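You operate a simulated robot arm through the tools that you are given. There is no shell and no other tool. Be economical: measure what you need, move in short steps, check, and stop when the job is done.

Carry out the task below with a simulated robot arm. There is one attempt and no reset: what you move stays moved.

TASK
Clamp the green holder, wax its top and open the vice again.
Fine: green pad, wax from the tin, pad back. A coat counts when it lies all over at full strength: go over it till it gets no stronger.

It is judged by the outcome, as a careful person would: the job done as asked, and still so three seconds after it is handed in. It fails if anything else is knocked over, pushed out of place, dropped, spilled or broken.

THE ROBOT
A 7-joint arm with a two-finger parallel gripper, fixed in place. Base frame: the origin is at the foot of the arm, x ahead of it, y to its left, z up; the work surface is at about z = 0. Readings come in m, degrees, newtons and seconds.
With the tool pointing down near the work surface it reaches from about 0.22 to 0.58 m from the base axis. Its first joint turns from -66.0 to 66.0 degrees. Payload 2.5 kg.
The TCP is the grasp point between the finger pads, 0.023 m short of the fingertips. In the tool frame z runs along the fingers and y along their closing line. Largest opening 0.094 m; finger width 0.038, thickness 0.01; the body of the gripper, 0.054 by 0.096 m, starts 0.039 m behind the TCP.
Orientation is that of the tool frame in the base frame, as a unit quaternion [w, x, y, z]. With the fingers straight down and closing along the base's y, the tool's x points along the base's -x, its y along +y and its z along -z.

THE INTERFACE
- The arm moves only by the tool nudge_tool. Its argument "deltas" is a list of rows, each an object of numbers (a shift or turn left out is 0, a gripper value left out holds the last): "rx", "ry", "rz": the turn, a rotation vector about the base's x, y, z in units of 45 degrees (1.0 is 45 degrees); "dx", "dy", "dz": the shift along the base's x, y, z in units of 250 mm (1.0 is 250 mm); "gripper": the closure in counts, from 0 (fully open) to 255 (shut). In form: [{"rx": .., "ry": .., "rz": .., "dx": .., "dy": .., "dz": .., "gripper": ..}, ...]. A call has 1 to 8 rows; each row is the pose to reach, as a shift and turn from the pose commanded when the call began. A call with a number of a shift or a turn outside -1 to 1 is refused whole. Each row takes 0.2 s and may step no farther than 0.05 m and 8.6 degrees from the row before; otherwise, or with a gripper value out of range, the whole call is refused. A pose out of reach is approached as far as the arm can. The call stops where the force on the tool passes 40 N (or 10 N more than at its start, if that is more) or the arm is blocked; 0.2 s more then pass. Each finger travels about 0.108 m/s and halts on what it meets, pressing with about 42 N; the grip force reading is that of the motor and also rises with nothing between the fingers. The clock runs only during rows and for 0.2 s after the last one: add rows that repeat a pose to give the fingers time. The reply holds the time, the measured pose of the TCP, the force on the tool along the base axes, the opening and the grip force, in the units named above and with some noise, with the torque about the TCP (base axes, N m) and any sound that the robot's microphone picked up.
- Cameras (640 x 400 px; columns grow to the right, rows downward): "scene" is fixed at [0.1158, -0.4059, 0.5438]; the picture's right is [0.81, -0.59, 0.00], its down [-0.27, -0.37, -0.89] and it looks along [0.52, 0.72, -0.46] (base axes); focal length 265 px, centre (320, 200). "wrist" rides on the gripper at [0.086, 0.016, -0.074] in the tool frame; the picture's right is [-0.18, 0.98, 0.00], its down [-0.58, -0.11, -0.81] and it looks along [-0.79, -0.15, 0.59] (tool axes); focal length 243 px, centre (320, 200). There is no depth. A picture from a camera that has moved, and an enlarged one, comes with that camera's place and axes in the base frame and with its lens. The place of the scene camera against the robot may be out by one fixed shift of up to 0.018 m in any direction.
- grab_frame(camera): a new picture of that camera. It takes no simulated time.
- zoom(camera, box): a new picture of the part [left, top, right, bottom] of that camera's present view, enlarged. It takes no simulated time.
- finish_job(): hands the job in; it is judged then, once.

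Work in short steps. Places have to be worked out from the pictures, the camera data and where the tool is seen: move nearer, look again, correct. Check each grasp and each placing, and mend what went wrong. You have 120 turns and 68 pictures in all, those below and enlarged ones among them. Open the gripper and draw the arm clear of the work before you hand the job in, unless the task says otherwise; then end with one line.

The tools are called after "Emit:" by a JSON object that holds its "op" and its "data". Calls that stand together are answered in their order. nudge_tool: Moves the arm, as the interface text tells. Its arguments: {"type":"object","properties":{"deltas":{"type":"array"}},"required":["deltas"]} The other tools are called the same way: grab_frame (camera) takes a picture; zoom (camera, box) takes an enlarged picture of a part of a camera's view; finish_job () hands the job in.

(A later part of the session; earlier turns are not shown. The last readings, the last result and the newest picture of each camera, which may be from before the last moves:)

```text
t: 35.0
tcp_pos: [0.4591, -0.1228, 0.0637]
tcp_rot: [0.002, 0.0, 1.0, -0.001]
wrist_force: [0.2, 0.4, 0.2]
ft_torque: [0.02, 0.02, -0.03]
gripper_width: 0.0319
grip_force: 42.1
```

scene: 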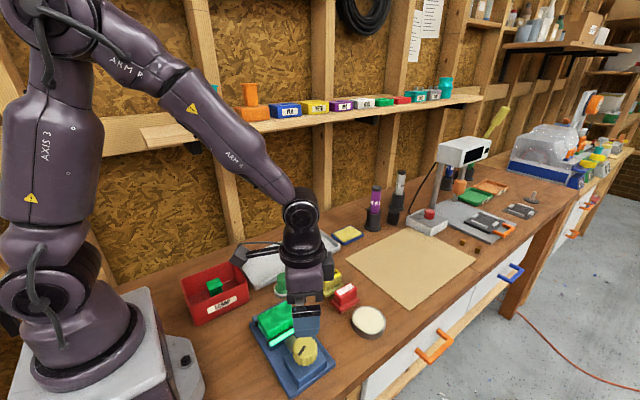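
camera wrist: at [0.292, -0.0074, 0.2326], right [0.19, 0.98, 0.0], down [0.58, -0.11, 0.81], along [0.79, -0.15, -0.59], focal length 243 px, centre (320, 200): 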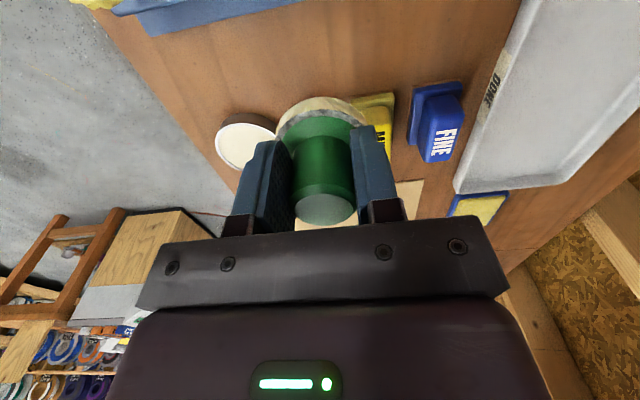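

No contact yet at 0.0637; stepping down gently, then twisting.

Emit:
{"op": "nudge_tool", "data": {"deltas": [{"dz": -0.006}, {"dz": -0.012}, {"dz": -0.016}, {"dz": -0.016, "rz": 0.12}, {"dz": -0.016, "rz": 0.24}, {"dz": -0.016, "rz": 0.12}, {"dz": -0.016}]}}

```text
t: 36.6
tcp_pos: [0.4617, -0.1229, 0.0612]
tcp_rot: [0.003, 0.001, 1.0, -0.002]
wrist_force: [-0.6, 3.4, 18.5]
ft_torque: [0.13, -0.18, 0.21]
gripper_width: 0.0317
grip_force: 41.5
```

Loaded (18 N). Lifting and moving back above the holder's front end.

Emit:
{"op": "nudge_tool", "data": {"deltas": [{"dz": 0.1}, {"dz": 0.28}, {"dz": 0.36, "dx": -0.1, "dy": 0.07}, {"dz": 0.36, "dx": -0.22, "dy": 0.15}, {"dz": 0.36, "dx": -0.34, "dy": 0.23}, {"dz": 0.36, "dx": -0.46, "dy": 0.31}, {"dz": 0.3, "dx": -0.57, "dy": 0.392}, {"dz": 0.16, "dx": -0.57, "dy": 0.392}]}}

Emit:
{"op": "zoom", "data": {"camera": "wrist", "box": [160, 0, 480, 200]}}

```text
t: 38.4
tcp_pos: [0.3189, -0.0246, 0.1002]
tcp_rot: [0.002, 0.002, 1.0, -0.002]
wrist_force: [-0.4, 0.9, 0.2]
ft_torque: [0.0, -0.02, -0.04]
gripper_width: 0.0316
grip_force: 42.0
```

```text
2.00 times, centred on (320, 100) of wrist
camera zoom: at [0.233, -0.0079, 0.1738], right [0.19, 0.98, 0.0], down [0.58, -0.11, 0.81], along [0.79, -0.15, -0.59], focal length 485 px, centre (320, 400)
```

zoom: 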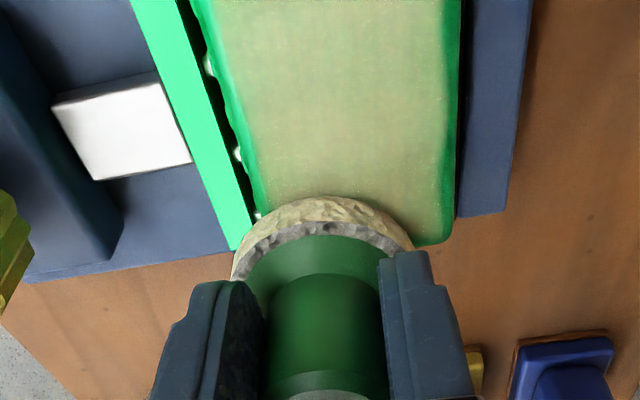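

The coat is still translucent. Descending to contact at the front end.

Emit:
{"op": "nudge_tool", "data": {"deltas": [{"dz": -0.015, "dx": -0.008}, {"dz": -0.028, "dx": -0.01}, {"dz": -0.036, "dx": -0.01}, {"dz": -0.036, "dx": -0.01}]}}

```text
t: 39.2
tcp_pos: [0.317, -0.024, 0.0928]
tcp_rot: [0.004, 0.001, 1.0, -0.001]
wrist_force: [-3.4, 0.6, 11.7]
ft_torque: [0.06, 0.04, 0.0]
gripper_width: 0.0315
grip_force: 42.0
stopped in row 4: the force on the tool passed its limit at 46 N (the readings are from after the stop); the commanded pose is now the measured one
```

In contact at 12 N. Running the loop with a slight progressive press.

Emit:
{"op": "nudge_tool", "data": {"deltas": [{"dx": -0.07, "dz": -0.001}, {"dx": -0.14, "dz": -0.002}, {"dx": -0.216, "dz": -0.003}, {"dx": -0.216, "dy": 0.052, "dz": -0.003}, {"dx": -0.216, "dy": 0.1, "dz": -0.004}, {"dx": -0.14, "dy": 0.1, "dz": -0.004}, {"dx": -0.07, "dy": 0.1, "dz": -0.005}, {"dx": 0.0, "dy": 0.1, "dz": -0.005}]}}

Emit:
{"op": "nudge_tool", "data": {"deltas": [{"dy": -0.05, "dz": -0.002}, {"dy": -0.1, "dz": -0.003}, {"dx": -0.07, "dy": -0.1, "dz": -0.004}, {"dx": -0.14, "dy": -0.1, "dz": -0.004}, {"dx": -0.216, "dy": -0.1, "dz": -0.005}, {"dx": -0.216, "dy": 0.0, "dz": -0.005}, {"dx": -0.14, "dy": 0.0, "dz": -0.006}, {"dx": -0.07, "dy": 0.0, "dz": -0.006}]}}

Emit:
{"op": "zoom", "data": {"camera": "scene", "box": [230, 270, 330, 370]}}

```text
t: 40.4
tcp_pos: [0.2635, -0.0032, 0.094]
tcp_rot: [0.005, 0.003, 1.0, -0.003]
wrist_force: [-2.7, -1.0, 14.2]
ft_torque: [0.11, -0.27, 0.0]
gripper_width: 0.0317
grip_force: 41.7
stopped in row 6: the force on the tool passed its limit at 48 N (the readings are from after the stop); the commanded pose is now the measured one
```

```text
t: 41.0
tcp_pos: [0.2653, -0.0249, 0.0917]
tcp_rot: [0.008, 0.0, 1.0, -0.002]
wrist_force: [-3.3, 0.6, 13.4]
ft_torque: [0.07, 0.04, 0.0]
gripper_width: 0.0312
grip_force: 42.0
stopped in row 3: the force on the tool passed its limit at 42 N (the readings are from after the stop); the commanded pose is now the measured one
```

```text
4.00 times, centred on (280, 320) of scene
camera zoom: at [0.1157, -0.4059, 0.5438], right [0.81, -0.59, 0.0], down [-0.27, -0.37, -0.89], along [0.52, 0.72, -0.46], focal length 1059 px, centre (480, -280)
```

zoom: 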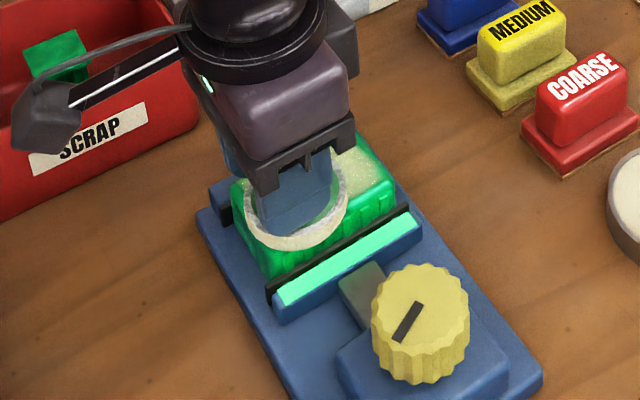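

Force peaks trip the limit; I'm pressing too hard. I'll ease off 0.5 mm and wipe forward along −y, across, and back along +y.

Emit:
{"op": "nudge_tool", "data": {"deltas": [{"dz": 0.003}, {"dx": 0.07, "dz": 0.003}, {"dx": 0.14, "dz": 0.003}, {"dx": 0.204, "dz": 0.003}, {"dx": 0.204, "dy": 0.052, "dz": 0.003}, {"dx": 0.204, "dy": 0.1, "dz": 0.003}, {"dx": 0.14, "dy": 0.1, "dz": 0.003}, {"dx": 0.07, "dy": 0.1, "dz": 0.003}]}}

```text
t: 42.9
tcp_pos: [0.2836, 0.0001, 0.0944]
tcp_rot: [0.008, 0.0, 1.0, -0.002]
wrist_force: [0.8, 0.0, -0.5]
ft_torque: [0.02, -0.02, 0.0]
gripper_width: 0.0313
grip_force: 41.4
```

Contact was lost in part (z 0.0944, 0 N). I'll lower until I feel it again.

Emit:
{"op": "nudge_tool", "data": {"deltas": [{"dz": -0.004}, {"dz": -0.008}, {"dz": -0.008}]}}

```text
t: 43.5
tcp_pos: [0.2836, 0.0007, 0.0931]
tcp_rot: [0.009, 0.001, 1.0, -0.002]
wrist_force: [-2.3, -0.5, 10.4]
ft_torque: [0.06, 0.03, 0.0]
gripper_width: 0.0315
grip_force: 41.8
stopped in row 3: the force on the tool passed its limit at 44 N (the readings are from after the stop); the commanded pose is now the measured one
```

About 10 N now. Sliding at this height: back, across to −y, forward, across.

Emit:
{"op": "nudge_tool", "data": {"deltas": [{"dx": -0.05}, {"dx": -0.086}, {"dx": -0.086, "dy": -0.05}, {"dx": -0.086, "dy": -0.1}, {"dx": -0.01, "dy": -0.1}, {"dx": 0.06, "dy": -0.1}, {"dx": 0.128, "dy": -0.1}, {"dx": 0.128, "dy": -0.05}]}}

```text
t: 45.3
tcp_pos: [0.3158, -0.0125, 0.0921]
tcp_rot: [0.009, 0.002, 1.0, -0.002]
wrist_force: [1.3, -4.3, 7.6]
ft_torque: [0.0, 0.01, 0.02]
gripper_width: 0.0314
grip_force: 41.9
```

Contact held (7.6 N). One more pass: +y side back, then along the centre line.

Emit:
{"op": "nudge_tool", "data": {"deltas": [{"dy": 0.05}, {"dx": -0.07, "dy": 0.05}, {"dx": -0.14, "dy": 0.05}, {"dx": -0.212, "dy": 0.05}, {"dx": -0.212, "dy": 0.0}, {"dx": -0.14, "dy": 0.0}, {"dx": -0.07, "dy": 0.0}, {"dx": 0.0, "dy": 0.0}]}}

Emit:
{"op": "nudge_tool", "data": {"deltas": [{"dz": 0.1}, {"dz": 0.25, "dx": 0.1}, {"dz": 0.25, "dx": 0.25, "dy": -0.1}]}}

Emit:
{"op": "zoom", "data": {"camera": "scene", "box": [230, 270, 330, 370]}}

Emit:
{"op": "zoom", "data": {"camera": "scene", "box": [290, 240, 410, 340]}}

```text
t: 47.1
tcp_pos: [0.314, -0.0113, 0.092]
tcp_rot: [0.008, 0.001, 1.0, -0.002]
wrist_force: [-1.1, -1.1, 5.4]
ft_torque: [0.05, 0.13, 0.03]
gripper_width: 0.0315
grip_force: 41.6
```

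```text
t: 47.9
tcp_pos: [0.3786, -0.0383, 0.1533]
tcp_rot: [0.008, 0.0, 1.0, -0.001]
wrist_force: [0.3, 0.6, -0.8]
ft_torque: [0.01, 0.05, -0.02]
gripper_width: 0.0314
grip_force: 42.5
```

```text
4.00 times, centred on (280, 320) of scene
camera zoom: at [0.1157, -0.4059, 0.5438], right [0.81, -0.59, 0.0], down [-0.27, -0.37, -0.89], along [0.52, 0.72, -0.46], focal length 1059 px, centre (480, -280)
```

zoom: 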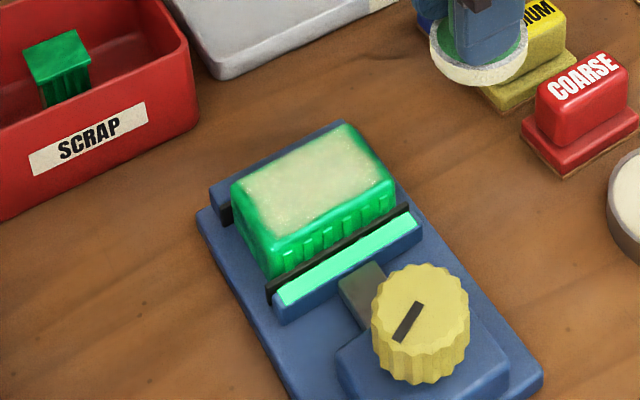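

```text
4.00 times, centred on (350, 290) of scene
camera zoom: at [0.1157, -0.4059, 0.5438], right [0.81, -0.59, 0.0], down [-0.27, -0.37, -0.89], along [0.52, 0.72, -0.46], focal length 1059 px, centre (200, -160)
```

zoom: 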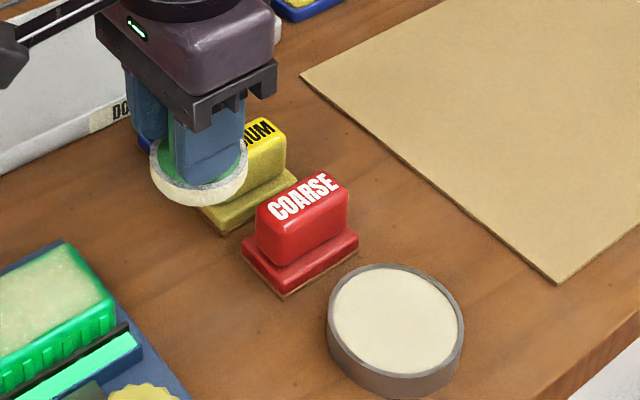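

Well covered. To verify full strength I'll reload once more and re-wipe, then compare.

Emit:
{"op": "nudge_tool", "data": {"deltas": [{"dx": 0.11, "dy": -0.12}, {"dx": 0.22, "dy": -0.24}, {"dx": 0.32, "dy": -0.34}, {"dx": 0.32, "dy": -0.34, "dz": -0.12}, {"dx": 0.32, "dy": -0.34, "dz": -0.25}, {"dx": 0.32, "dy": -0.34, "dz": -0.33}, {"dx": 0.32, "dy": -0.34, "dz": -0.36}, {"dx": 0.32, "dy": -0.34, "dz": -0.36}]}}

Emit:
{"op": "nudge_tool", "data": {"deltas": [{"dz": -0.005}, {"dz": -0.01}, {"dz": -0.014}, {"dz": -0.014}]}}

```text
t: 49.7
tcp_pos: [0.4582, -0.1216, 0.0659]
tcp_rot: [0.008, 0.001, 1.0, -0.002]
wrist_force: [-0.3, -0.6, 0.1]
ft_torque: [0.01, 0.01, 0.0]
gripper_width: 0.0314
grip_force: 41.9
```

```text
t: 50.7
tcp_pos: [0.458, -0.1214, 0.0628]
tcp_rot: [0.009, 0.0, 1.0, -0.002]
wrist_force: [-0.5, -0.8, -0.1]
ft_torque: [0.02, 0.01, 0.03]
gripper_width: 0.0314
grip_force: 42.2
```

No contact yet at 0.0628; stepping down further and twisting.

Emit:
{"op": "nudge_tool", "data": {"deltas": [{"dz": -0.004}, {"dz": -0.008}, {"dz": -0.012}, {"dz": -0.012}]}}

```text
t: 51.7
tcp_pos: [0.4594, -0.1214, 0.0599]
tcp_rot: [0.009, 0.001, 1.0, -0.002]
wrist_force: [-6.8, 3.1, 16.5]
ft_torque: [0.18, 0.28, 0.0]
gripper_width: 0.0314
grip_force: 41.7
```

Contact 16 N. Twist, then lift and go back over the holder.

Emit:
{"op": "nudge_tool", "data": {"deltas": [{"rz": 0.12}, {"rz": 0.24}, {"rz": 0.12}, {"rz": 0.0}, {"dz": 0.1}, {"dz": 0.28}, {"dz": 0.36, "dx": -0.1, "dy": 0.07}]}}

Emit:
{"op": "nudge_tool", "data": {"deltas": [{"dx": -0.12, "dy": 0.08}, {"dx": -0.24, "dy": 0.16}, {"dx": -0.36, "dy": 0.24}, {"dx": -0.472, "dy": 0.316}, {"dx": -0.472, "dy": 0.316, "dz": -0.1}, {"dx": -0.472, "dy": 0.316, "dz": -0.2}, {"dx": -0.472, "dy": 0.316, "dz": -0.2}]}}

```text
t: 53.3
tcp_pos: [0.4331, -0.1047, 0.1455]
tcp_rot: [0.008, 0.0, 1.0, -0.002]
wrist_force: [0.0, 0.4, -0.3]
ft_torque: [0.05, 0.02, 0.0]
gripper_width: 0.0315
grip_force: 42.0
```

```text
t: 54.9
tcp_pos: [0.3131, -0.026, 0.0995]
tcp_rot: [0.009, 0.001, 1.0, -0.001]
wrist_force: [-0.2, -0.8, 0.3]
ft_torque: [0.01, 0.03, 0.0]
gripper_width: 0.0315
grip_force: 42.0
```

Lowering gently toward contact (~0.092).

Emit:
{"op": "nudge_tool", "data": {"deltas": [{"dz": -0.012}, {"dz": -0.022}, {"dz": -0.026}, {"dz": -0.029}, {"dz": -0.029}]}}

```text
t: 56.1
tcp_pos: [0.316, -0.0261, 0.0926]
tcp_rot: [0.01, 0.001, 1.0, -0.002]
wrist_force: [-8.4, -3.3, 35.3]
ft_torque: [0.11, 0.33, 0.03]
gripper_width: 0.0316
grip_force: 42.0
```

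35 N is too firm; easing 1 mm and doing a full loop.

Emit:
{"op": "nudge_tool", "data": {"deltas": [{"dz": 0.004}, {"dx": -0.07, "dz": 0.004}, {"dx": -0.14, "dz": 0.004}, {"dx": -0.212, "dz": 0.004}, {"dx": -0.212, "dy": 0.052, "dz": 0.004}, {"dx": -0.212, "dy": 0.104, "dz": 0.004}, {"dx": -0.14, "dy": 0.104, "dz": 0.004}, {"dx": -0.07, "dy": 0.104, "dz": 0.004}]}}

```text
t: 57.6
tcp_pos: [0.2628, -0.002, 0.0939]
tcp_rot: [0.008, 0.003, 1.0, -0.003]
wrist_force: [-3.8, -1.4, 15.2]
ft_torque: [0.04, -0.19, 0.02]
gripper_width: 0.0316
grip_force: 42.3
stopped in row 7: the force on the tool passed its limit at 58 N (the readings are from after the stop); the commanded pose is now the measured one
```

It tripped when reversing at that corner again. Ease off a little and continue forward on the +y side, then back along centre.

Emit:
{"op": "nudge_tool", "data": {"deltas": [{"dz": 0.002, "dx": 0.03}, {"dx": 0.08, "dz": 0.001}, {"dx": 0.14}, {"dx": 0.212}, {"dx": 0.212, "dy": -0.052}, {"dx": 0.14, "dy": -0.052}, {"dx": 0.07, "dy": -0.052}, {"dx": 0.0, "dy": -0.052}]}}

```text
t: 58.3
tcp_pos: [0.2897, -0.002, 0.0929]
tcp_rot: [0.007, 0.002, 1.0, -0.002]
wrist_force: [-1.9, -0.5, 9.9]
ft_torque: [0.04, -0.24, 0.01]
gripper_width: 0.0315
grip_force: 41.8
stopped in row 3: the force on the tool passed its limit at 46 N (the readings are from after the stop); the commanded pose is now the measured one
```

Continuing with slightly less pressure.

Emit:
{"op": "nudge_tool", "data": {"deltas": [{"dz": 0.002, "dx": 0.05}, {"dx": 0.1, "dz": 0.002}, {"dx": 0.1, "dy": -0.05, "dz": 0.002}, {"dx": 0.03, "dy": -0.05, "dz": 0.002}, {"dx": -0.04, "dy": -0.05, "dz": 0.002}, {"dx": -0.108, "dy": -0.05, "dz": 0.002}, {"dx": -0.108, "dy": -0.1, "dz": 0.002}, {"dx": -0.04, "dy": -0.1, "dz": 0.002}]}}

```text
t: 60.1
tcp_pos: [0.2792, -0.0259, 0.0927]
tcp_rot: [0.006, 0.001, 1.0, -0.002]
wrist_force: [-2.5, -0.6, 4.7]
ft_torque: [0.12, -0.03, 0.02]
gripper_width: 0.0315
grip_force: 42.0
```

Good, contact kept. Finish the −y side forward and go round once more.

Emit:
{"op": "nudge_tool", "data": {"deltas": [{"dx": 0.07, "dz": -0.002}, {"dx": 0.148, "dz": -0.002}, {"dx": 0.148, "dy": 0.05, "dz": -0.002}, {"dx": 0.148, "dy": 0.1, "dz": -0.002}, {"dx": 0.07, "dy": 0.1, "dz": -0.002}, {"dx": 0.0, "dy": 0.1, "dz": -0.001}, {"dx": -0.064, "dy": 0.1}, {"dx": -0.064, "dy": 0.05}]}}

Emit:
{"op": "nudge_tool", "data": {"deltas": [{"dz": 0.1}, {"dz": 0.2, "dx": 0.1}, {"dz": 0.25, "dx": 0.25}, {"dz": 0.25, "dx": 0.4, "dy": 0.05}, {"dz": 0.25, "dx": 0.45, "dy": 0.2}]}}

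Emit:
{"op": "zoom", "data": {"camera": "scene", "box": [230, 270, 330, 370]}}

```text
t: 61.9
tcp_pos: [0.2627, -0.014, 0.0937]
tcp_rot: [0.007, 0.001, 1.0, -0.003]
wrist_force: [-1.6, 8.7, 21.8]
ft_torque: [0.51, -0.29, 0.1]
gripper_width: 0.0315
grip_force: 41.7
```

```text
t: 63.1
tcp_pos: [0.3755, 0.0346, 0.1561]
tcp_rot: [0.005, 0.002, 1.0, -0.002]
wrist_force: [-0.1, 0.3, -1.1]
ft_torque: [0.01, 0.01, -0.01]
gripper_width: 0.0315
grip_force: 41.7
```

```text
4.00 times, centred on (280, 320) of scene
camera zoom: at [0.1157, -0.4059, 0.5438], right [0.81, -0.59, 0.0], down [-0.27, -0.37, -0.89], along [0.52, 0.72, -0.46], focal length 1059 px, centre (480, -280)
```

zoom: 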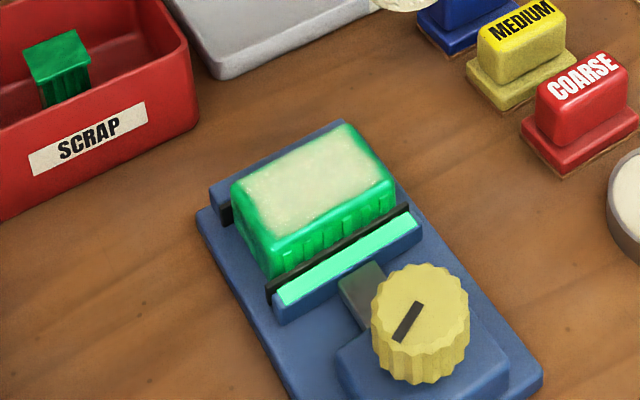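

Paler now than before. I'll look closely from the wrist camera for uniformity.

Emit:
{"op": "nudge_tool", "data": {"deltas": [{"dx": -0.13, "dy": -0.04, "dz": 0.08}, {"dx": -0.26, "dy": -0.08, "dz": 0.16}, {"dx": -0.39, "dy": -0.12, "dz": 0.2}, {"dx": -0.52, "dy": -0.16, "dz": 0.2}, {"dx": -0.52, "dy": -0.16, "dz": 0.2}]}}

Emit:
{"op": "zoom", "data": {"camera": "wrist", "box": [240, 0, 400, 110]}}

```text
t: 64.3
tcp_pos: [0.246, -0.0041, 0.2064]
tcp_rot: [0.006, 0.001, 1.0, -0.001]
wrist_force: [1.0, 0.3, -1.0]
ft_torque: [0.0, 0.0, -0.01]
gripper_width: 0.0314
grip_force: 42.4
```

```text
3.64 times, centred on (320, 55) of wrist
camera zoom: at [0.1595, 0.0122, 0.2796], right [0.19, 0.98, 0.0], down [0.57, -0.11, 0.81], along [0.8, -0.16, -0.58], focal length 882 px, centre (320, 727)
```

zoom: 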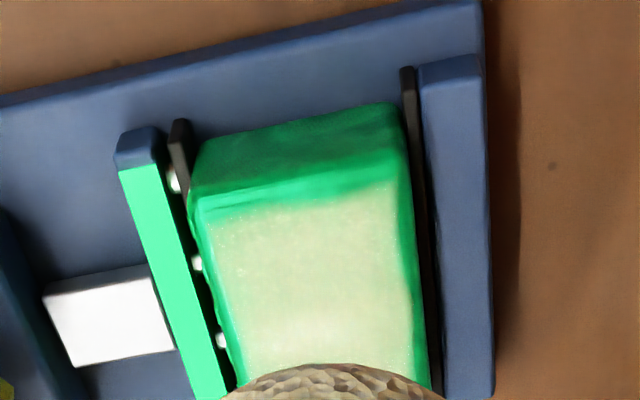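

Coat reaches the edges but is mottled, brighter in the centre. The holder is really centred (0.293,−0.014), x≈0.258–0.33. I'll reload and do more, gentler passes.

Emit:
{"op": "nudge_tool", "data": {"deltas": [{"dx": 0.14, "dy": -0.08}, {"dx": 0.28, "dy": -0.16}, {"dx": 0.43, "dy": -0.24}, {"dx": 0.57, "dy": -0.32}, {"dx": 0.71, "dy": -0.4}, {"dx": 0.848, "dy": -0.476}, {"dx": 0.848, "dy": -0.476, "dz": -0.18}, {"dx": 0.848, "dy": -0.476, "dz": -0.36}]}}

Emit:
{"op": "nudge_tool", "data": {"deltas": [{"dz": -0.1}, {"dz": -0.17}, {"dz": -0.19}, {"dz": -0.205}, {"dz": -0.205}]}}

```text
t: 66.1
tcp_pos: [0.4579, -0.1226, 0.1148]
tcp_rot: [0.007, 0.003, 1.0, -0.003]
wrist_force: [-0.8, 0.8, -1.0]
ft_torque: [0.0, 0.04, 0.02]
gripper_width: 0.0311
grip_force: 42.0
```

```text
t: 67.3
tcp_pos: [0.4573, -0.1239, 0.0644]
tcp_rot: [0.006, 0.001, 1.0, -0.003]
wrist_force: [0.1, 0.1, -0.4]
ft_torque: [0.0, 0.02, 0.02]
gripper_width: 0.0315
grip_force: 42.2
```

Just above the wax; stepping down ~4 mm to contact.

Emit:
{"op": "nudge_tool", "data": {"deltas": [{"dz": -0.008}, {"dz": -0.012}, {"dz": -0.016}, {"dz": -0.018}, {"dz": -0.018}]}}

```text
t: 68.5
tcp_pos: [0.4575, -0.1238, 0.0596]
tcp_rot: [0.006, 0.001, 1.0, -0.002]
wrist_force: [-0.1, -1.2, -0.2]
ft_torque: [-0.01, -0.03, -0.04]
gripper_width: 0.0315
grip_force: 42.6
```

Emit:
{"op": "nudge_tool", "data": {"deltas": [{"dz": -0.003}, {"dz": -0.006}, {"dz": -0.009}, {"dz": -0.009}]}}

```text
t: 69.7
tcp_pos: [0.46, -0.1251, 0.06]
tcp_rot: [0.008, 0.002, 1.0, -0.002]
wrist_force: [-3.8, -0.2, 7.1]
ft_torque: [0.14, -0.04, 0.11]
gripper_width: 0.0314
grip_force: 41.8
stopped in row 4: the force on the tool passed its limit at 43 N (the readings are from after the stop); the commanded pose is now the measured one
```

Contact made. Twist gently, lift and return toward the holder.

Emit:
{"op": "nudge_tool", "data": {"deltas": [{"rz": 0.12}, {"rz": 0.24}, {"rz": 0.12}, {"rz": 0.0}, {"dz": 0.1}, {"dz": 0.28}, {"dz": 0.36, "dx": -0.1, "dy": 0.07}]}}

Emit:
{"op": "nudge_tool", "data": {"deltas": [{"dx": -0.12, "dy": 0.08}, {"dx": -0.24, "dy": 0.16}, {"dx": -0.36, "dy": 0.24}, {"dx": -0.46, "dy": 0.322}, {"dx": -0.46, "dy": 0.322, "dz": -0.1}, {"dx": -0.46, "dy": 0.322, "dz": -0.2}, {"dx": -0.46, "dy": 0.322, "dz": -0.2}]}}

```text
t: 71.2
tcp_pos: [0.4324, -0.1054, 0.1494]
tcp_rot: [0.007, 0.001, 1.0, -0.003]
wrist_force: [-0.2, -0.2, -0.8]
ft_torque: [-0.01, -0.01, -0.02]
gripper_width: 0.0315
grip_force: 42.0
```

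```text
t: 72.8
tcp_pos: [0.3176, -0.0254, 0.0973]
tcp_rot: [0.007, 0.002, 1.0, -0.003]
wrist_force: [0.5, 0.6, 0.1]
ft_torque: [0.01, 0.01, 0.02]
gripper_width: 0.0313
grip_force: 42.4
```

Lowering to contact in fine steps.

Emit:
{"op": "nudge_tool", "data": {"deltas": [{"dz": -0.01}, {"dz": -0.016}, {"dz": -0.018}, {"dz": -0.018}]}}

```text
t: 73.8
tcp_pos: [0.3184, -0.0251, 0.0937]
tcp_rot: [0.007, 0.001, 1.0, -0.002]
wrist_force: [0.4, -0.9, -0.1]
ft_torque: [0.01, 0.01, 0.0]
gripper_width: 0.0314
grip_force: 42.1
```

Emit:
{"op": "nudge_tool", "data": {"deltas": [{"dz": -0.003}, {"dz": -0.005}, {"dz": -0.005}]}}

```text
t: 74.7
tcp_pos: [0.3196, -0.0241, 0.0939]
tcp_rot: [0.008, 0.002, 1.0, -0.003]
wrist_force: [0.7, 0.6, -0.4]
ft_torque: [0.01, -0.01, -0.02]
gripper_width: 0.0313
grip_force: 42.4
```

Still no force; a bit further.

Emit:
{"op": "nudge_tool", "data": {"deltas": [{"dz": -0.003}, {"dz": -0.006}, {"dz": -0.006}]}}

```text
t: 75.5
tcp_pos: [0.3197, -0.026, 0.0938]
tcp_rot: [0.008, 0.002, 1.0, -0.002]
wrist_force: [-2.1, 0.2, 18.1]
ft_torque: [0.17, 0.13, 0.04]
gripper_width: 0.0312
grip_force: 41.8
```

18 N: good. Loop with x limited to 0.268–0.319.

Emit:
{"op": "nudge_tool", "data": {"deltas": [{"dx": -0.07, "dz": 0.001}, {"dx": -0.14, "dz": 0.001}, {"dx": -0.2, "dz": 0.001}, {"dx": -0.2, "dy": 0.05, "dz": 0.001}, {"dx": -0.2, "dy": 0.1, "dz": 0.001}, {"dx": -0.14, "dy": 0.1, "dz": 0.001}, {"dx": -0.07, "dy": 0.1, "dz": 0.001}, {"dx": 0.0, "dy": 0.1, "dz": 0.001}]}}

```text
t: 76.7
tcp_pos: [0.2685, -0.0025, 0.0933]
tcp_rot: [0.005, 0.003, 1.0, -0.004]
wrist_force: [-4.1, -0.8, 15.7]
ft_torque: [0.1, -0.27, -0.01]
gripper_width: 0.0314
grip_force: 41.6
stopped in row 6: the force on the tool passed its limit at 54 N (the readings are from after the stop); the commanded pose is now the measured one
```

Force is higher at the back end (~1 mm height difference). I'll ramp accordingly going forward.

Emit:
{"op": "nudge_tool", "data": {"deltas": [{"dx": 0.05, "dz": 0.003}, {"dx": 0.1, "dz": 0.002}, {"dx": 0.15, "dz": 0.001}, {"dx": 0.2, "dz": 0.0}, {"dx": 0.2, "dy": -0.05, "dz": 0.0}, {"dx": 0.2, "dy": -0.1, "dz": 0.0}, {"dx": 0.1, "dy": -0.1, "dz": 0.001}, {"dx": 0.0, "dy": -0.1, "dz": 0.003}]}}

```text
t: 78.5
tcp_pos: [0.2689, -0.0284, 0.0925]
tcp_rot: [0.006, 0.003, 1.0, -0.004]
wrist_force: [3.3, -0.2, 8.4]
ft_torque: [0.15, -0.35, -0.06]
gripper_width: 0.0316
grip_force: 42.2
```

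Complete loop with contact kept. Repeat: across the back, forward on +y, and back along the middle.

Emit:
{"op": "nudge_tool", "data": {"deltas": [{"dy": 0.05}, {"dy": 0.11}, {"dx": 0.07, "dy": 0.11, "dz": -0.001}, {"dx": 0.14, "dy": 0.11, "dz": -0.002}, {"dx": 0.2, "dy": 0.11, "dz": -0.003}, {"dx": 0.2, "dy": 0.055, "dz": -0.003}, {"dx": 0.1, "dy": 0.055, "dz": -0.002}, {"dx": 0.0, "dy": 0.055, "dz": 0.0}]}}

Emit:
{"op": "nudge_tool", "data": {"deltas": [{"dy": -0.055}, {"dx": 0.07, "dy": -0.055, "dz": -0.001}, {"dx": 0.14, "dy": -0.055, "dz": -0.002}, {"dx": 0.2, "dy": -0.055, "dz": -0.003}, {"dx": 0.2, "dy": 0.0, "dz": -0.003}, {"dx": 0.2, "dy": 0.055, "dz": -0.003}, {"dx": 0.1, "dy": 0.055, "dz": -0.002}, {"dx": 0.0, "dy": 0.055, "dz": 0.0}]}}

```text
t: 79.8
tcp_pos: [0.3151, 0.0001, 0.0931]
tcp_rot: [0.004, 0.003, 1.0, -0.004]
wrist_force: [-2.0, -0.2, 9.4]
ft_torque: [0.11, -0.02, -0.02]
gripper_width: 0.0317
grip_force: 41.9
stopped in row 6: the force on the tool passed its limit at 43 N (the readings are from after the stop); the commanded pose is now the measured one
```

```text
t: 81.5
tcp_pos: [0.3178, 0.0137, 0.0924]
tcp_rot: [0.009, 0.002, 1.0, -0.004]
wrist_force: [10.0, 0.2, 22.1]
ft_torque: [-0.13, -0.4, 0.07]
gripper_width: 0.0311
grip_force: 41.9
```

The second call started from the wrong end (my chaining), so the pad slid past the front edge and back; nothing was near. I'll ease off and return to the centre, then look.

Emit:
{"op": "nudge_tool", "data": {"deltas": [{"dz": 0.003, "dy": -0.05}, {"dz": 0.003, "dx": -0.07, "dy": -0.06}, {"dz": 0.004, "dx": -0.14, "dy": -0.06}, {"dz": 0.004, "dx": -0.19, "dy": -0.06}, {"dz": 0.1, "dx": -0.19, "dy": -0.06}, {"dz": 0.28, "dx": -0.19, "dy": -0.06}, {"dz": 0.45, "dx": -0.29, "dy": -0.06}]}}

Emit:
{"op": "zoom", "data": {"camera": "wrist", "box": [240, 0, 400, 110]}}

Emit:
{"op": "grab_frame", "data": {"camera": "scene"}}

```text
t: 83.2
tcp_pos: [0.2408, -0.0028, 0.203]
tcp_rot: [0.003, 0.003, 1.0, -0.003]
wrist_force: [-0.8, -0.1, -0.3]
ft_torque: [0.0, -0.01, -0.01]
gripper_width: 0.0314
grip_force: 42.1
```

```text
3.64 times, centred on (320, 55) of wrist
camera zoom: at [0.1553, 0.0139, 0.2777], right [0.19, 0.98, -0.01], down [0.58, -0.11, 0.81], along [0.79, -0.16, -0.59], focal length 882 px, centre (320, 727)
```

zoom: 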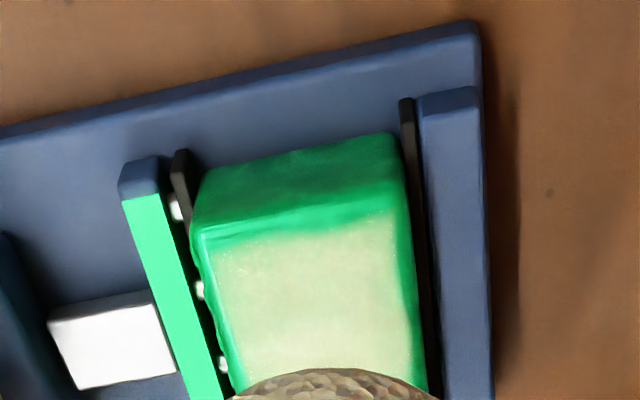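

```text
18 pictures are left
```

scene: 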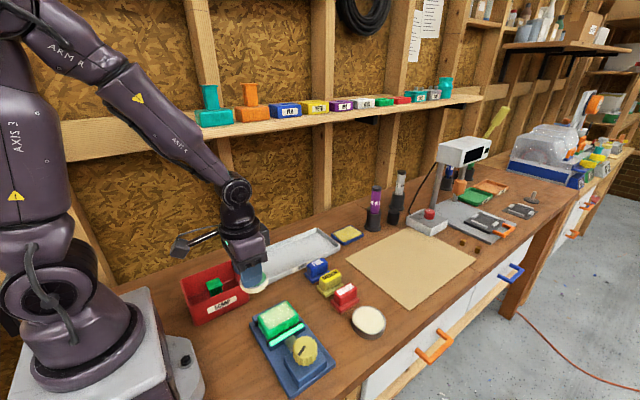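

The coat looks more even. A zoom from the scene camera to compare against the last.

Emit:
{"op": "zoom", "data": {"camera": "scene", "box": [240, 285, 320, 345]}}

```text
6.67 times, centred on (280, 315) of scene
camera zoom: at [0.1158, -0.4059, 0.5438], right [0.81, -0.59, 0.0], down [-0.27, -0.37, -0.89], along [0.52, 0.72, -0.46], focal length 1765 px, centre (587, -567)
```

zoom: 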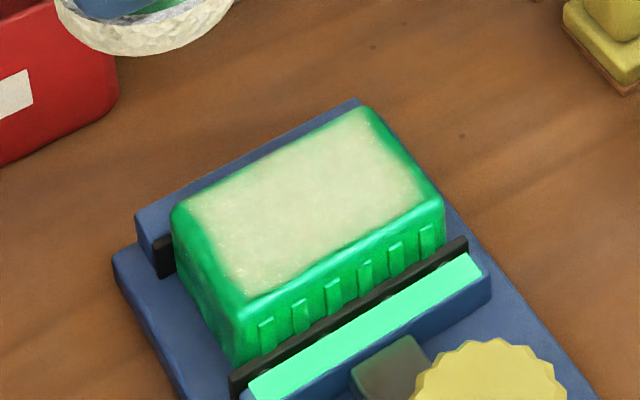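

Nearly uniform, with slightly thinner edges. One more reload and a pass emphasising the perimeter.

Emit:
{"op": "nudge_tool", "data": {"deltas": [{"dx": 0.14, "dy": -0.08}, {"dx": 0.29, "dy": -0.16}, {"dx": 0.43, "dy": -0.24}, {"dx": 0.58, "dy": -0.32}, {"dx": 0.72, "dy": -0.4}, {"dx": 0.868, "dy": -0.481}, {"dx": 0.868, "dy": -0.481, "dz": -0.18}, {"dx": 0.868, "dy": -0.481, "dz": -0.36}]}}

Emit:
{"op": "nudge_tool", "data": {"deltas": [{"dz": -0.1}, {"dz": -0.17}, {"dz": -0.19}, {"dz": -0.205}, {"dz": -0.205}]}}

```text
t: 85.0
tcp_pos: [0.4591, -0.1209, 0.1144]
tcp_rot: [0.004, 0.004, 1.0, -0.003]
wrist_force: [-0.5, 0.6, 0.0]
ft_torque: [0.01, 0.01, 0.02]
gripper_width: 0.0311
grip_force: 42.2
```

```text
t: 86.2
tcp_pos: [0.4599, -0.1222, 0.0645]
tcp_rot: [0.004, 0.004, 1.0, -0.003]
wrist_force: [-1.2, 1.4, -0.6]
ft_torque: [0.02, 0.0, -0.01]
gripper_width: 0.0315
grip_force: 41.9
```

Stepping down to the wax.

Emit:
{"op": "nudge_tool", "data": {"deltas": [{"dz": -0.008}, {"dz": -0.012}, {"dz": -0.016}, {"dz": -0.019}, {"dz": -0.021}, {"dz": -0.021}]}}

```text
t: 87.5
tcp_pos: [0.4605, -0.1215, 0.0595]
tcp_rot: [0.005, 0.004, 1.0, -0.004]
wrist_force: [-2.9, 1.6, 12.2]
ft_torque: [0.29, -0.21, 0.11]
gripper_width: 0.0313
grip_force: 42.2
```

12 N on the wax. Twist, lift, return.

Emit:
{"op": "nudge_tool", "data": {"deltas": [{"rz": 0.12}, {"rz": 0.24}, {"rz": 0.12}, {"rz": 0.0}, {"dz": 0.1}, {"dz": 0.28}, {"dz": 0.36, "dx": -0.1, "dy": 0.07}]}}

Emit:
{"op": "nudge_tool", "data": {"deltas": [{"dx": -0.12, "dy": 0.08}, {"dx": -0.24, "dy": 0.16}, {"dx": -0.36, "dy": 0.24}, {"dx": -0.46, "dy": 0.3}, {"dx": -0.46, "dy": 0.3, "dz": -0.1}, {"dx": -0.46, "dy": 0.3, "dz": -0.2}, {"dx": -0.46, "dy": 0.3, "dz": -0.2}]}}

```text
t: 89.2
tcp_pos: [0.4353, -0.1042, 0.1485]
tcp_rot: [0.003, 0.004, 1.0, -0.003]
wrist_force: [-0.2, -0.3, 0.1]
ft_torque: [-0.01, 0.0, 0.0]
gripper_width: 0.0314
grip_force: 42.2
```

```text
t: 90.8
tcp_pos: [0.32, -0.0294, 0.099]
tcp_rot: [0.004, 0.004, 1.0, -0.004]
wrist_force: [-0.1, -0.2, 0.3]
ft_torque: [0.01, 0.05, 0.0]
gripper_width: 0.0313
grip_force: 41.8
```

Lowering to contact (~0.093).

Emit:
{"op": "nudge_tool", "data": {"deltas": [{"dz": -0.012}, {"dz": -0.018}, {"dz": -0.022}, {"dz": -0.025}, {"dz": -0.028}, {"dz": -0.028}]}}

```text
t: 92.0
tcp_pos: [0.32, -0.0299, 0.0931]
tcp_rot: [0.005, 0.002, 1.0, -0.003]
wrist_force: [-3.1, -0.7, 11.6]
ft_torque: [0.23, 0.06, 0.04]
gripper_width: 0.0315
grip_force: 42.1
stopped in row 6: the force on the tool passed its limit at 42 N (the readings are from after the stop); the commanded pose is now the measured one
```

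Loop along the perimeter with a slight ramp up toward the back.

Emit:
{"op": "nudge_tool", "data": {"deltas": [{"dx": -0.07, "dz": 0.001}, {"dx": -0.14, "dz": 0.002}, {"dx": -0.216, "dz": 0.004}, {"dx": -0.216, "dy": 0.06, "dz": 0.004}, {"dx": -0.216, "dy": 0.125, "dz": 0.005}, {"dx": -0.14, "dy": 0.125, "dz": 0.004}, {"dx": -0.07, "dy": 0.125, "dz": 0.002}, {"dx": 0.0, "dy": 0.125, "dz": 0.001}]}}

```text
t: 93.8
tcp_pos: [0.3204, 0.0024, 0.0928]
tcp_rot: [0.004, 0.004, 1.0, -0.004]
wrist_force: [-11.0, 0.5, 30.4]
ft_torque: [-0.06, 0.3, -0.08]
gripper_width: 0.0316
grip_force: 42.1
```

Full loop done. Ease slightly and go round once more in reverse, including the centre line.

Emit:
{"op": "nudge_tool", "data": {"deltas": [{"dx": -0.01, "dy": -0.06, "dz": 0.003}, {"dx": -0.01, "dy": -0.125, "dz": 0.003}, {"dx": -0.08, "dy": -0.125, "dz": 0.003}, {"dx": -0.15, "dy": -0.125, "dz": 0.004}, {"dx": -0.216, "dy": -0.125, "dz": 0.005}, {"dx": -0.216, "dy": -0.06, "dz": 0.005}, {"dx": -0.1, "dy": -0.06, "dz": 0.003}, {"dx": 0.0, "dy": -0.06, "dz": 0.002}]}}

```text
t: 95.6
tcp_pos: [0.3202, -0.0129, 0.0949]
tcp_rot: [0.003, 0.003, 1.0, -0.004]
wrist_force: [-0.2, -0.3, -1.1]
ft_torque: [0.03, 0.01, 0.02]
gripper_width: 0.0315
grip_force: 42.0
```

Contact lightened; press down ~1.5 mm and repeat once more.

Emit:
{"op": "nudge_tool", "data": {"deltas": [{"dz": -0.004}, {"dz": -0.006, "dy": 0.03}, {"dz": -0.006, "dy": 0.06}, {"dx": -0.07, "dy": 0.06, "dz": -0.005}, {"dx": -0.14, "dy": 0.06, "dz": -0.003}, {"dx": -0.216, "dy": 0.06, "dz": -0.001}, {"dx": -0.216, "dy": 0.0, "dz": -0.001}, {"dx": -0.216, "dy": -0.06, "dz": -0.001}]}}

```text
t: 97.3
tcp_pos: [0.265, -0.0191, 0.0931]
tcp_rot: [0.004, 0.001, 1.0, -0.002]
wrist_force: [-2.8, -1.6, 12.9]
ft_torque: [-0.02, -0.26, -0.01]
gripper_width: 0.0312
grip_force: 42.0
stopped in row 8: the force on the tool passed its limit at 45 N (the readings are from after the stop); the commanded pose is now the measured one
```

Emit:
{"op": "nudge_tool", "data": {"deltas": [{"dy": -0.03, "dz": 0.001}, {"dy": -0.03, "dx": 0.07, "dz": 0.0}, {"dy": -0.03, "dx": 0.14, "dz": -0.002}, {"dy": -0.03, "dx": 0.216, "dz": -0.003}, {"dy": 0.03, "dx": 0.216, "dz": -0.003}, {"dy": 0.09, "dx": 0.216, "dz": -0.003}, {"dy": 0.09, "dx": 0.14, "dz": -0.001}, {"dy": 0.03, "dx": 0.1, "dz": 0.0}]}}

```text
t: 99.2
tcp_pos: [0.2925, -0.0084, 0.0927]
tcp_rot: [0.006, -0.001, 1.0, -0.001]
wrist_force: [5.4, 11.3, 26.4]
ft_torque: [0.52, -0.74, 0.23]
gripper_width: 0.0313
grip_force: 42.2
```

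Good contact throughout. Lift off and inspect.

Emit:
{"op": "nudge_tool", "data": {"deltas": [{"dz": 0.1}, {"dz": 0.25}, {"dz": 0.4, "dx": -0.1}, {"dz": 0.45, "dx": -0.2}, {"dz": 0.45, "dx": -0.2}]}}

Emit:
{"op": "zoom", "data": {"camera": "scene", "box": [240, 285, 320, 345]}}

Emit:
{"op": "zoom", "data": {"camera": "wrist", "box": [240, 0, 400, 110]}}

```text
t: 100.3
tcp_pos: [0.2415, -0.0094, 0.2052]
tcp_rot: [0.004, 0.0, 1.0, -0.003]
wrist_force: [0.4, 0.0, -1.1]
ft_torque: [0.0, 0.0, 0.0]
gripper_width: 0.0311
grip_force: 41.7
```

```text
6.67 times, centred on (280, 315) of scene
camera zoom: at [0.1158, -0.4059, 0.5438], right [0.81, -0.59, 0.0], down [-0.27, -0.37, -0.89], along [0.52, 0.72, -0.46], focal length 1765 px, centre (587, -567)
```

zoom: 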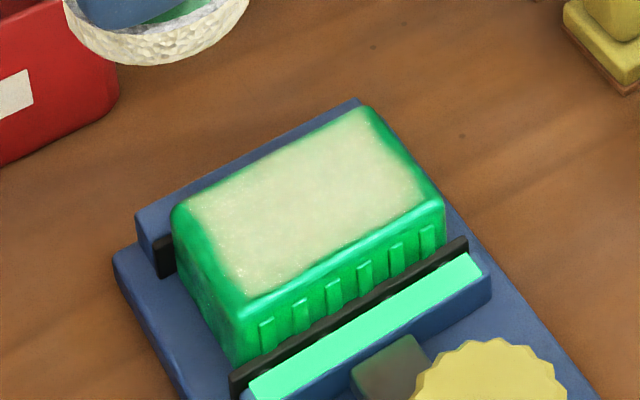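

```text
3.64 times, centred on (320, 55) of wrist
camera zoom: at [0.1552, 0.0069, 0.2787], right [0.18, 0.98, 0.0], down [0.58, -0.11, 0.81], along [0.8, -0.15, -0.58], focal length 882 px, centre (320, 727)
```

zoom: 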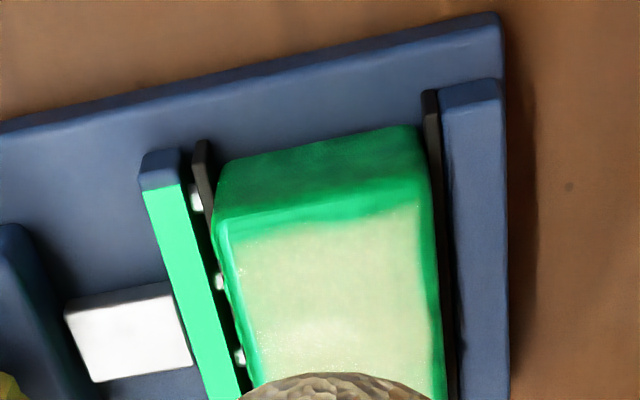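

The coat is unchanged from the previous check and even: plateau reached. Now returning the pad to its place at (0.349,0.0885).

Emit:
{"op": "nudge_tool", "data": {"deltas": [{"dx": 0.11, "dy": 0.1}, {"dx": 0.22, "dy": 0.2}, {"dx": 0.33, "dy": 0.3}, {"dx": 0.43, "dy": 0.392}, {"dx": 0.43, "dy": 0.392, "dz": -0.18}, {"dx": 0.43, "dy": 0.392, "dz": -0.36}, {"dx": 0.43, "dy": 0.392, "dz": -0.52}, {"dx": 0.43, "dy": 0.392, "dz": -0.6}]}}

Emit:
{"op": "grab_frame", "data": {"camera": "wrist"}}

```text
t: 102.2
tcp_pos: [0.3475, 0.0859, 0.0544]
tcp_rot: [0.004, 0.001, 1.0, -0.002]
wrist_force: [0.4, -0.3, -0.3]
ft_torque: [-0.01, 0.01, 0.02]
gripper_width: 0.0314
grip_force: 42.0
```

```text
14 pictures are left
camera wrist: at [0.2626, 0.1021, 0.1291], right [0.18, 0.98, 0.0], down [0.57, -0.11, 0.81], along [0.8, -0.15, -0.58], focal length 243 px, centre (320, 200)
```

wrist: 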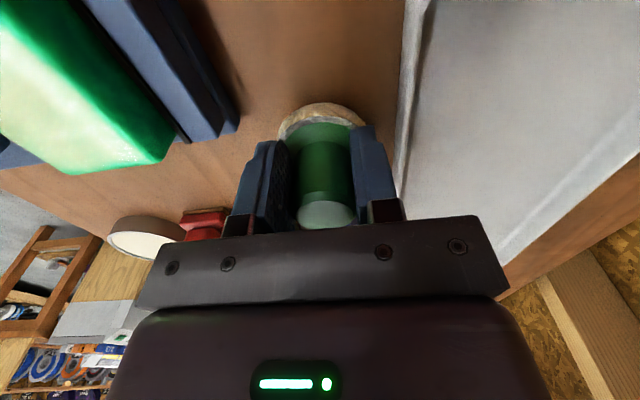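

Before setting it down, zoom on the holder's front corner seen at the left of this view.

Emit:
{"op": "zoom", "data": {"camera": "wrist", "box": [0, 0, 240, 180]}}

```text
2.22 times, centred on (120, 90) of wrist
camera zoom: at [0.2626, 0.1021, 0.1291], right [0.18, 0.98, 0.0], down [0.57, -0.11, 0.81], along [0.8, -0.15, -0.58], focal length 539 px, centre (764, 444)
```

zoom: 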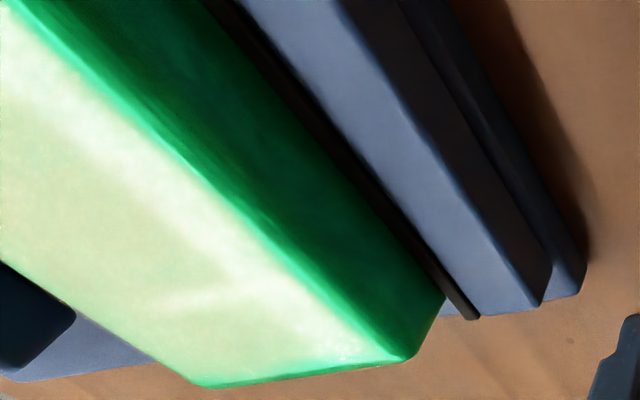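

That's glare; the coat reaches the edges. Lowering the pad to the bench.

Emit:
{"op": "nudge_tool", "data": {"deltas": [{"dx": 0.004, "dy": 0.006, "dz": -0.02}, {"dx": 0.004, "dy": 0.008, "dz": -0.034}, {"dx": 0.004, "dy": 0.008, "dz": -0.04}, {"dx": 0.004, "dy": 0.008, "dz": -0.044}, {"dx": 0.004, "dy": 0.008, "dz": -0.044}]}}

```text
t: 103.3
tcp_pos: [0.3483, 0.0865, 0.0446]
tcp_rot: [0.004, 0.0, 1.0, -0.002]
wrist_force: [0.1, 0.0, -0.5]
ft_torque: [0.01, 0.02, -0.02]
gripper_width: 0.0316
grip_force: 41.7
```

Emit:
{"op": "nudge_tool", "data": {"deltas": [{"dz": -0.004}, {"dz": -0.008}, {"dz": -0.01}, {"dz": -0.01}]}}

```text
t: 104.5
tcp_pos: [0.3501, 0.0875, 0.0435]
tcp_rot: [0.006, 0.001, 1.0, -0.002]
wrist_force: [-3.5, -1.1, 10.2]
ft_torque: [0.07, -0.15, 0.05]
gripper_width: 0.0312
grip_force: 42.1
stopped in row 4: the force on the tool passed its limit at 41 N (the readings are from after the stop); the commanded pose is now the measured one
```

The pad rests on the bench at its original spot (10 N). Opening and rising.

Emit:
{"op": "nudge_tool", "data": {"deltas": [{"dz": 0.003, "gripper": 140}, {"dz": 0.003, "gripper": 90}, {"dz": 0.003, "gripper": 90}, {"dz": 0.1}, {"dz": 0.25}, {"dz": 0.42}, {"dz": 0.5}]}}

Emit:
{"op": "grab_frame", "data": {"camera": "wrist"}}

```text
t: 106.1
tcp_pos: [0.3507, 0.0883, 0.1687]
tcp_rot: [0.005, 0.002, 1.0, -0.003]
wrist_force: [-0.7, -0.2, -0.1]
ft_torque: [-0.01, 0.03, -0.01]
gripper_width: 0.0608
grip_force: 0.0
```

```text
12 pictures are left
camera wrist: at [0.2648, 0.1059, 0.2422], right [0.19, 0.98, 0.0], down [0.57, -0.11, 0.81], along [0.8, -0.15, -0.58], focal length 243 px, centre (320, 200)
```

wrist: 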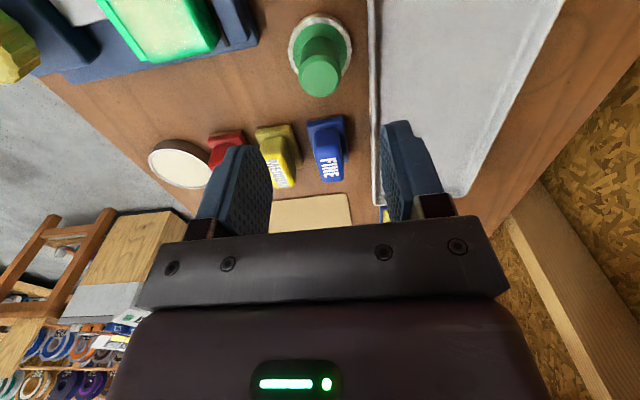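

Pad stands back in its spot. Now go back over the knob, turning the gripper clockwise to prepare for the opening turn.

Emit:
{"op": "nudge_tool", "data": {"deltas": [{"dx": -0.04, "dy": -0.144, "rz": -0.16}, {"dx": -0.08, "dy": -0.288, "rz": -0.32}, {"dx": -0.12, "dy": -0.432, "rz": -0.48}, {"dx": -0.16, "dy": -0.576, "rz": -0.64}, {"dx": -0.2, "dy": -0.72, "rz": -0.8}, {"dx": -0.24, "dy": -0.863, "rz": -0.96}, {"dx": -0.24, "dy": -0.863, "rz": -0.96}]}}

Emit:
{"op": "nudge_tool", "data": {"deltas": [{"rz": -0.16, "gripper": 87}, {"rz": -0.32}, {"rz": -0.48, "dz": -0.05}, {"rz": -0.64, "dz": -0.1}, {"rz": -0.8, "dz": -0.15}, {"rz": -0.96, "dz": -0.2}, {"rz": -0.96, "dz": -0.22}]}}

Emit:
{"op": "grab_frame", "data": {"camera": "wrist"}}

```text
t: 107.7
tcp_pos: [0.2899, -0.129, 0.1682]
tcp_rot: [0.004, 0.37, 0.929, -0.004]
wrist_force: [0.1, 0.4, -0.2]
ft_torque: [0.01, -0.01, -0.02]
gripper_width: 0.061
grip_force: 0.1
```

```text
t: 109.3
tcp_pos: [0.2903, -0.1267, 0.1121]
tcp_rot: [0.002, 0.686, 0.728, -0.005]
wrist_force: [0.0, 0.6, -0.2]
ft_torque: [0.01, -0.01, 0.02]
gripper_width: 0.0619
grip_force: 0.0
```

```text
11 pictures are left
camera wrist: at [0.3025, -0.039, 0.1857], right [0.99, -0.12, 0.0], down [-0.07, -0.58, 0.81], along [-0.1, -0.81, -0.58], focal length 243 px, centre (320, 200)
```

wrist: 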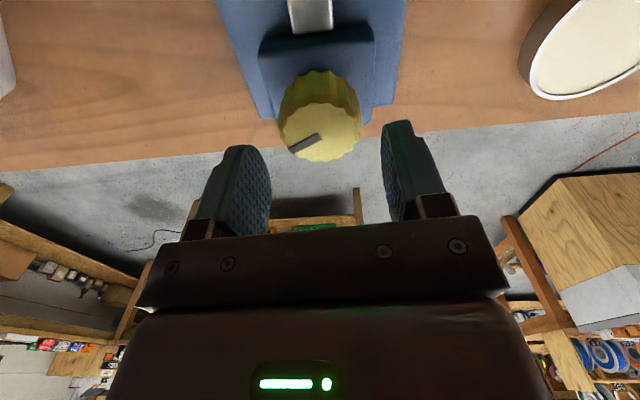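

Knob centre ≈(0.291,−0.1295). Adjust slightly, descend and grip.

Emit:
{"op": "nudge_tool", "data": {"deltas": [{"dx": 0.004, "dy": -0.008, "dz": -0.05}, {"dx": 0.004, "dy": -0.008, "dz": -0.1}, {"dx": 0.004, "dy": -0.008, "dz": -0.122}, {"dx": 0.004, "dy": -0.008, "dz": -0.122, "gripper": 150}, {"dx": 0.004, "dy": -0.008, "dz": -0.122, "gripper": 200}, {"dx": 0.004, "dy": -0.008, "dz": -0.122, "gripper": 200}]}}

```text
t: 110.7
tcp_pos: [0.2899, -0.1284, 0.0803]
tcp_rot: [0.001, 0.686, 0.728, -0.005]
wrist_force: [-10.5, -3.1, 5.2]
ft_torque: [0.53, -0.61, 0.12]
gripper_width: 0.0469
grip_force: 44.7
```

Gripped. Turning counter-clockwise about 43°.

Emit:
{"op": "nudge_tool", "data": {"deltas": [{"rz": 0.16}, {"rz": 0.32}, {"rz": 0.48}, {"rz": 0.64}, {"rz": 0.8}, {"rz": 0.96}, {"rz": 0.96}]}}

```text
t: 112.3
tcp_pos: [0.2917, -0.1281, 0.0829]
tcp_rot: [0.005, 0.366, 0.93, -0.003]
wrist_force: [7.0, 6.5, -10.3]
ft_torque: [0.69, -0.12, -0.08]
gripper_width: 0.0465
grip_force: 45.1
```

Continuing counter-clockwise.

Emit:
{"op": "nudge_tool", "data": {"deltas": [{"rz": 0.16}, {"rz": 0.32}, {"rz": 0.48}, {"rz": 0.64}, {"rz": 0.8}, {"rz": 0.96}, {"rz": 0.96}]}}

Emit:
{"op": "grab_frame", "data": {"camera": "wrist"}}

```text
t: 113.9
tcp_pos: [0.2916, -0.1281, 0.0835]
tcp_rot: [0.007, -0.004, 1.0, -0.001]
wrist_force: [12.4, 26.0, 24.4]
ft_torque: [0.66, -0.76, -0.15]
gripper_width: 0.0462
grip_force: 44.9
```

```text
10 pictures are left
camera wrist: at [0.2058, -0.1114, 0.1562], right [0.18, 0.98, 0.0], down [0.57, -0.1, 0.81], along [0.8, -0.14, -0.58], focal length 243 px, centre (320, 200)
```

wrist: 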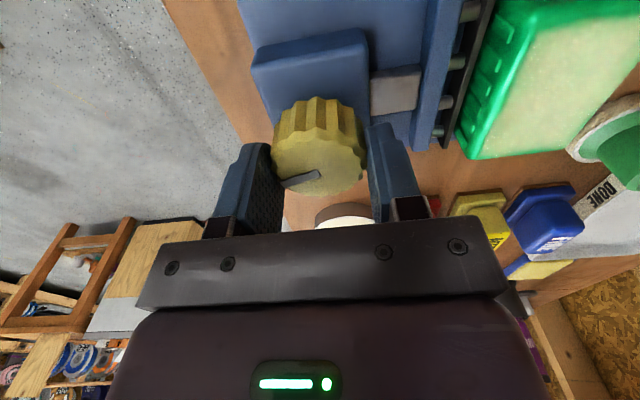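

Indicator is off and the jaw is retreating. Continue to the original opening (~65° more).

Emit:
{"op": "nudge_tool", "data": {"deltas": [{"rz": 0.16, "dx": 0.004, "dy": 0.004, "dz": -0.002}, {"rz": 0.32, "dx": 0.006, "dy": 0.006, "dz": -0.003}, {"rz": 0.48, "dx": 0.006, "dy": 0.006, "dz": -0.003}, {"rz": 0.64, "dx": 0.006, "dy": 0.006, "dz": -0.003}, {"rz": 0.8, "dx": 0.006, "dy": 0.006, "dz": -0.003}, {"rz": 0.96, "dx": 0.006, "dy": 0.006, "dz": -0.003}]}}

```text
t: 115.3
tcp_pos: [0.2903, -0.1266, 0.0804]
tcp_rot: [0.004, -0.37, 0.929, 0.001]
wrist_force: [-7.9, 28.7, 30.1]
ft_torque: [0.37, -0.01, -0.3]
gripper_width: 0.0463
grip_force: 45.0
```

A further ~25° to reach the original opening, then release and rise.

Emit:
{"op": "nudge_tool", "data": {"deltas": [{"rz": 0.14, "dz": 0.003}, {"rz": 0.28, "dz": 0.003}, {"rz": 0.42, "dz": 0.003}, {"rz": 0.5, "dz": 0.003}, {"rz": 0.5, "dz": 0.003}]}}

Emit:
{"op": "nudge_tool", "data": {"deltas": [{"gripper": 87}, {"gripper": 87}, {"gripper": 87, "dz": 0.05}, {"dz": 0.2}, {"dz": 0.38}, {"dz": 0.55, "rz": -0.16}, {"dz": 0.7, "rz": -0.32}, {"dz": 0.85, "rz": -0.48}]}}

Emit:
{"op": "zoom", "data": {"camera": "scene", "box": [230, 270, 350, 390]}}

```text
t: 116.5
tcp_pos: [0.291, -0.1255, 0.0804]
tcp_rot: [0.004, -0.543, 0.84, 0.003]
wrist_force: [-5.9, 28.1, -17.9]
ft_torque: [-0.06, -0.04, -0.16]
gripper_width: 0.0464
grip_force: 44.7
```

```text
t: 118.3
tcp_pos: [0.2925, -0.1294, 0.294]
tcp_rot: [0.006, -0.374, 0.927, 0.0]
wrist_force: [0.5, -0.6, -0.2]
ft_torque: [0.0, -0.01, -0.05]
gripper_width: 0.062
grip_force: 0.1
```

```text
3.33 times, centred on (290, 330) of scene
camera zoom: at [0.1158, -0.4059, 0.5438], right [0.81, -0.59, 0.0], down [-0.27, -0.37, -0.89], along [0.52, 0.72, -0.46], focal length 882 px, centre (420, -233)
```

zoom: 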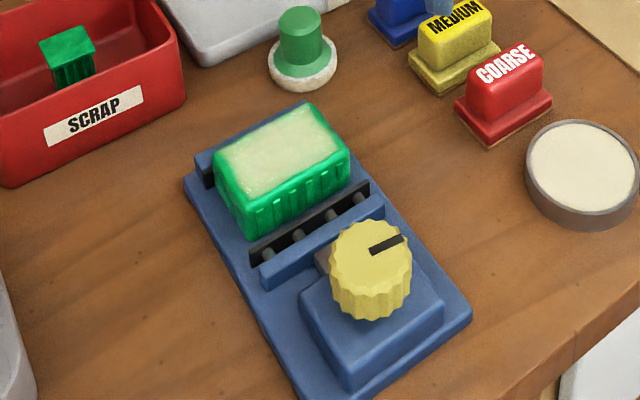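

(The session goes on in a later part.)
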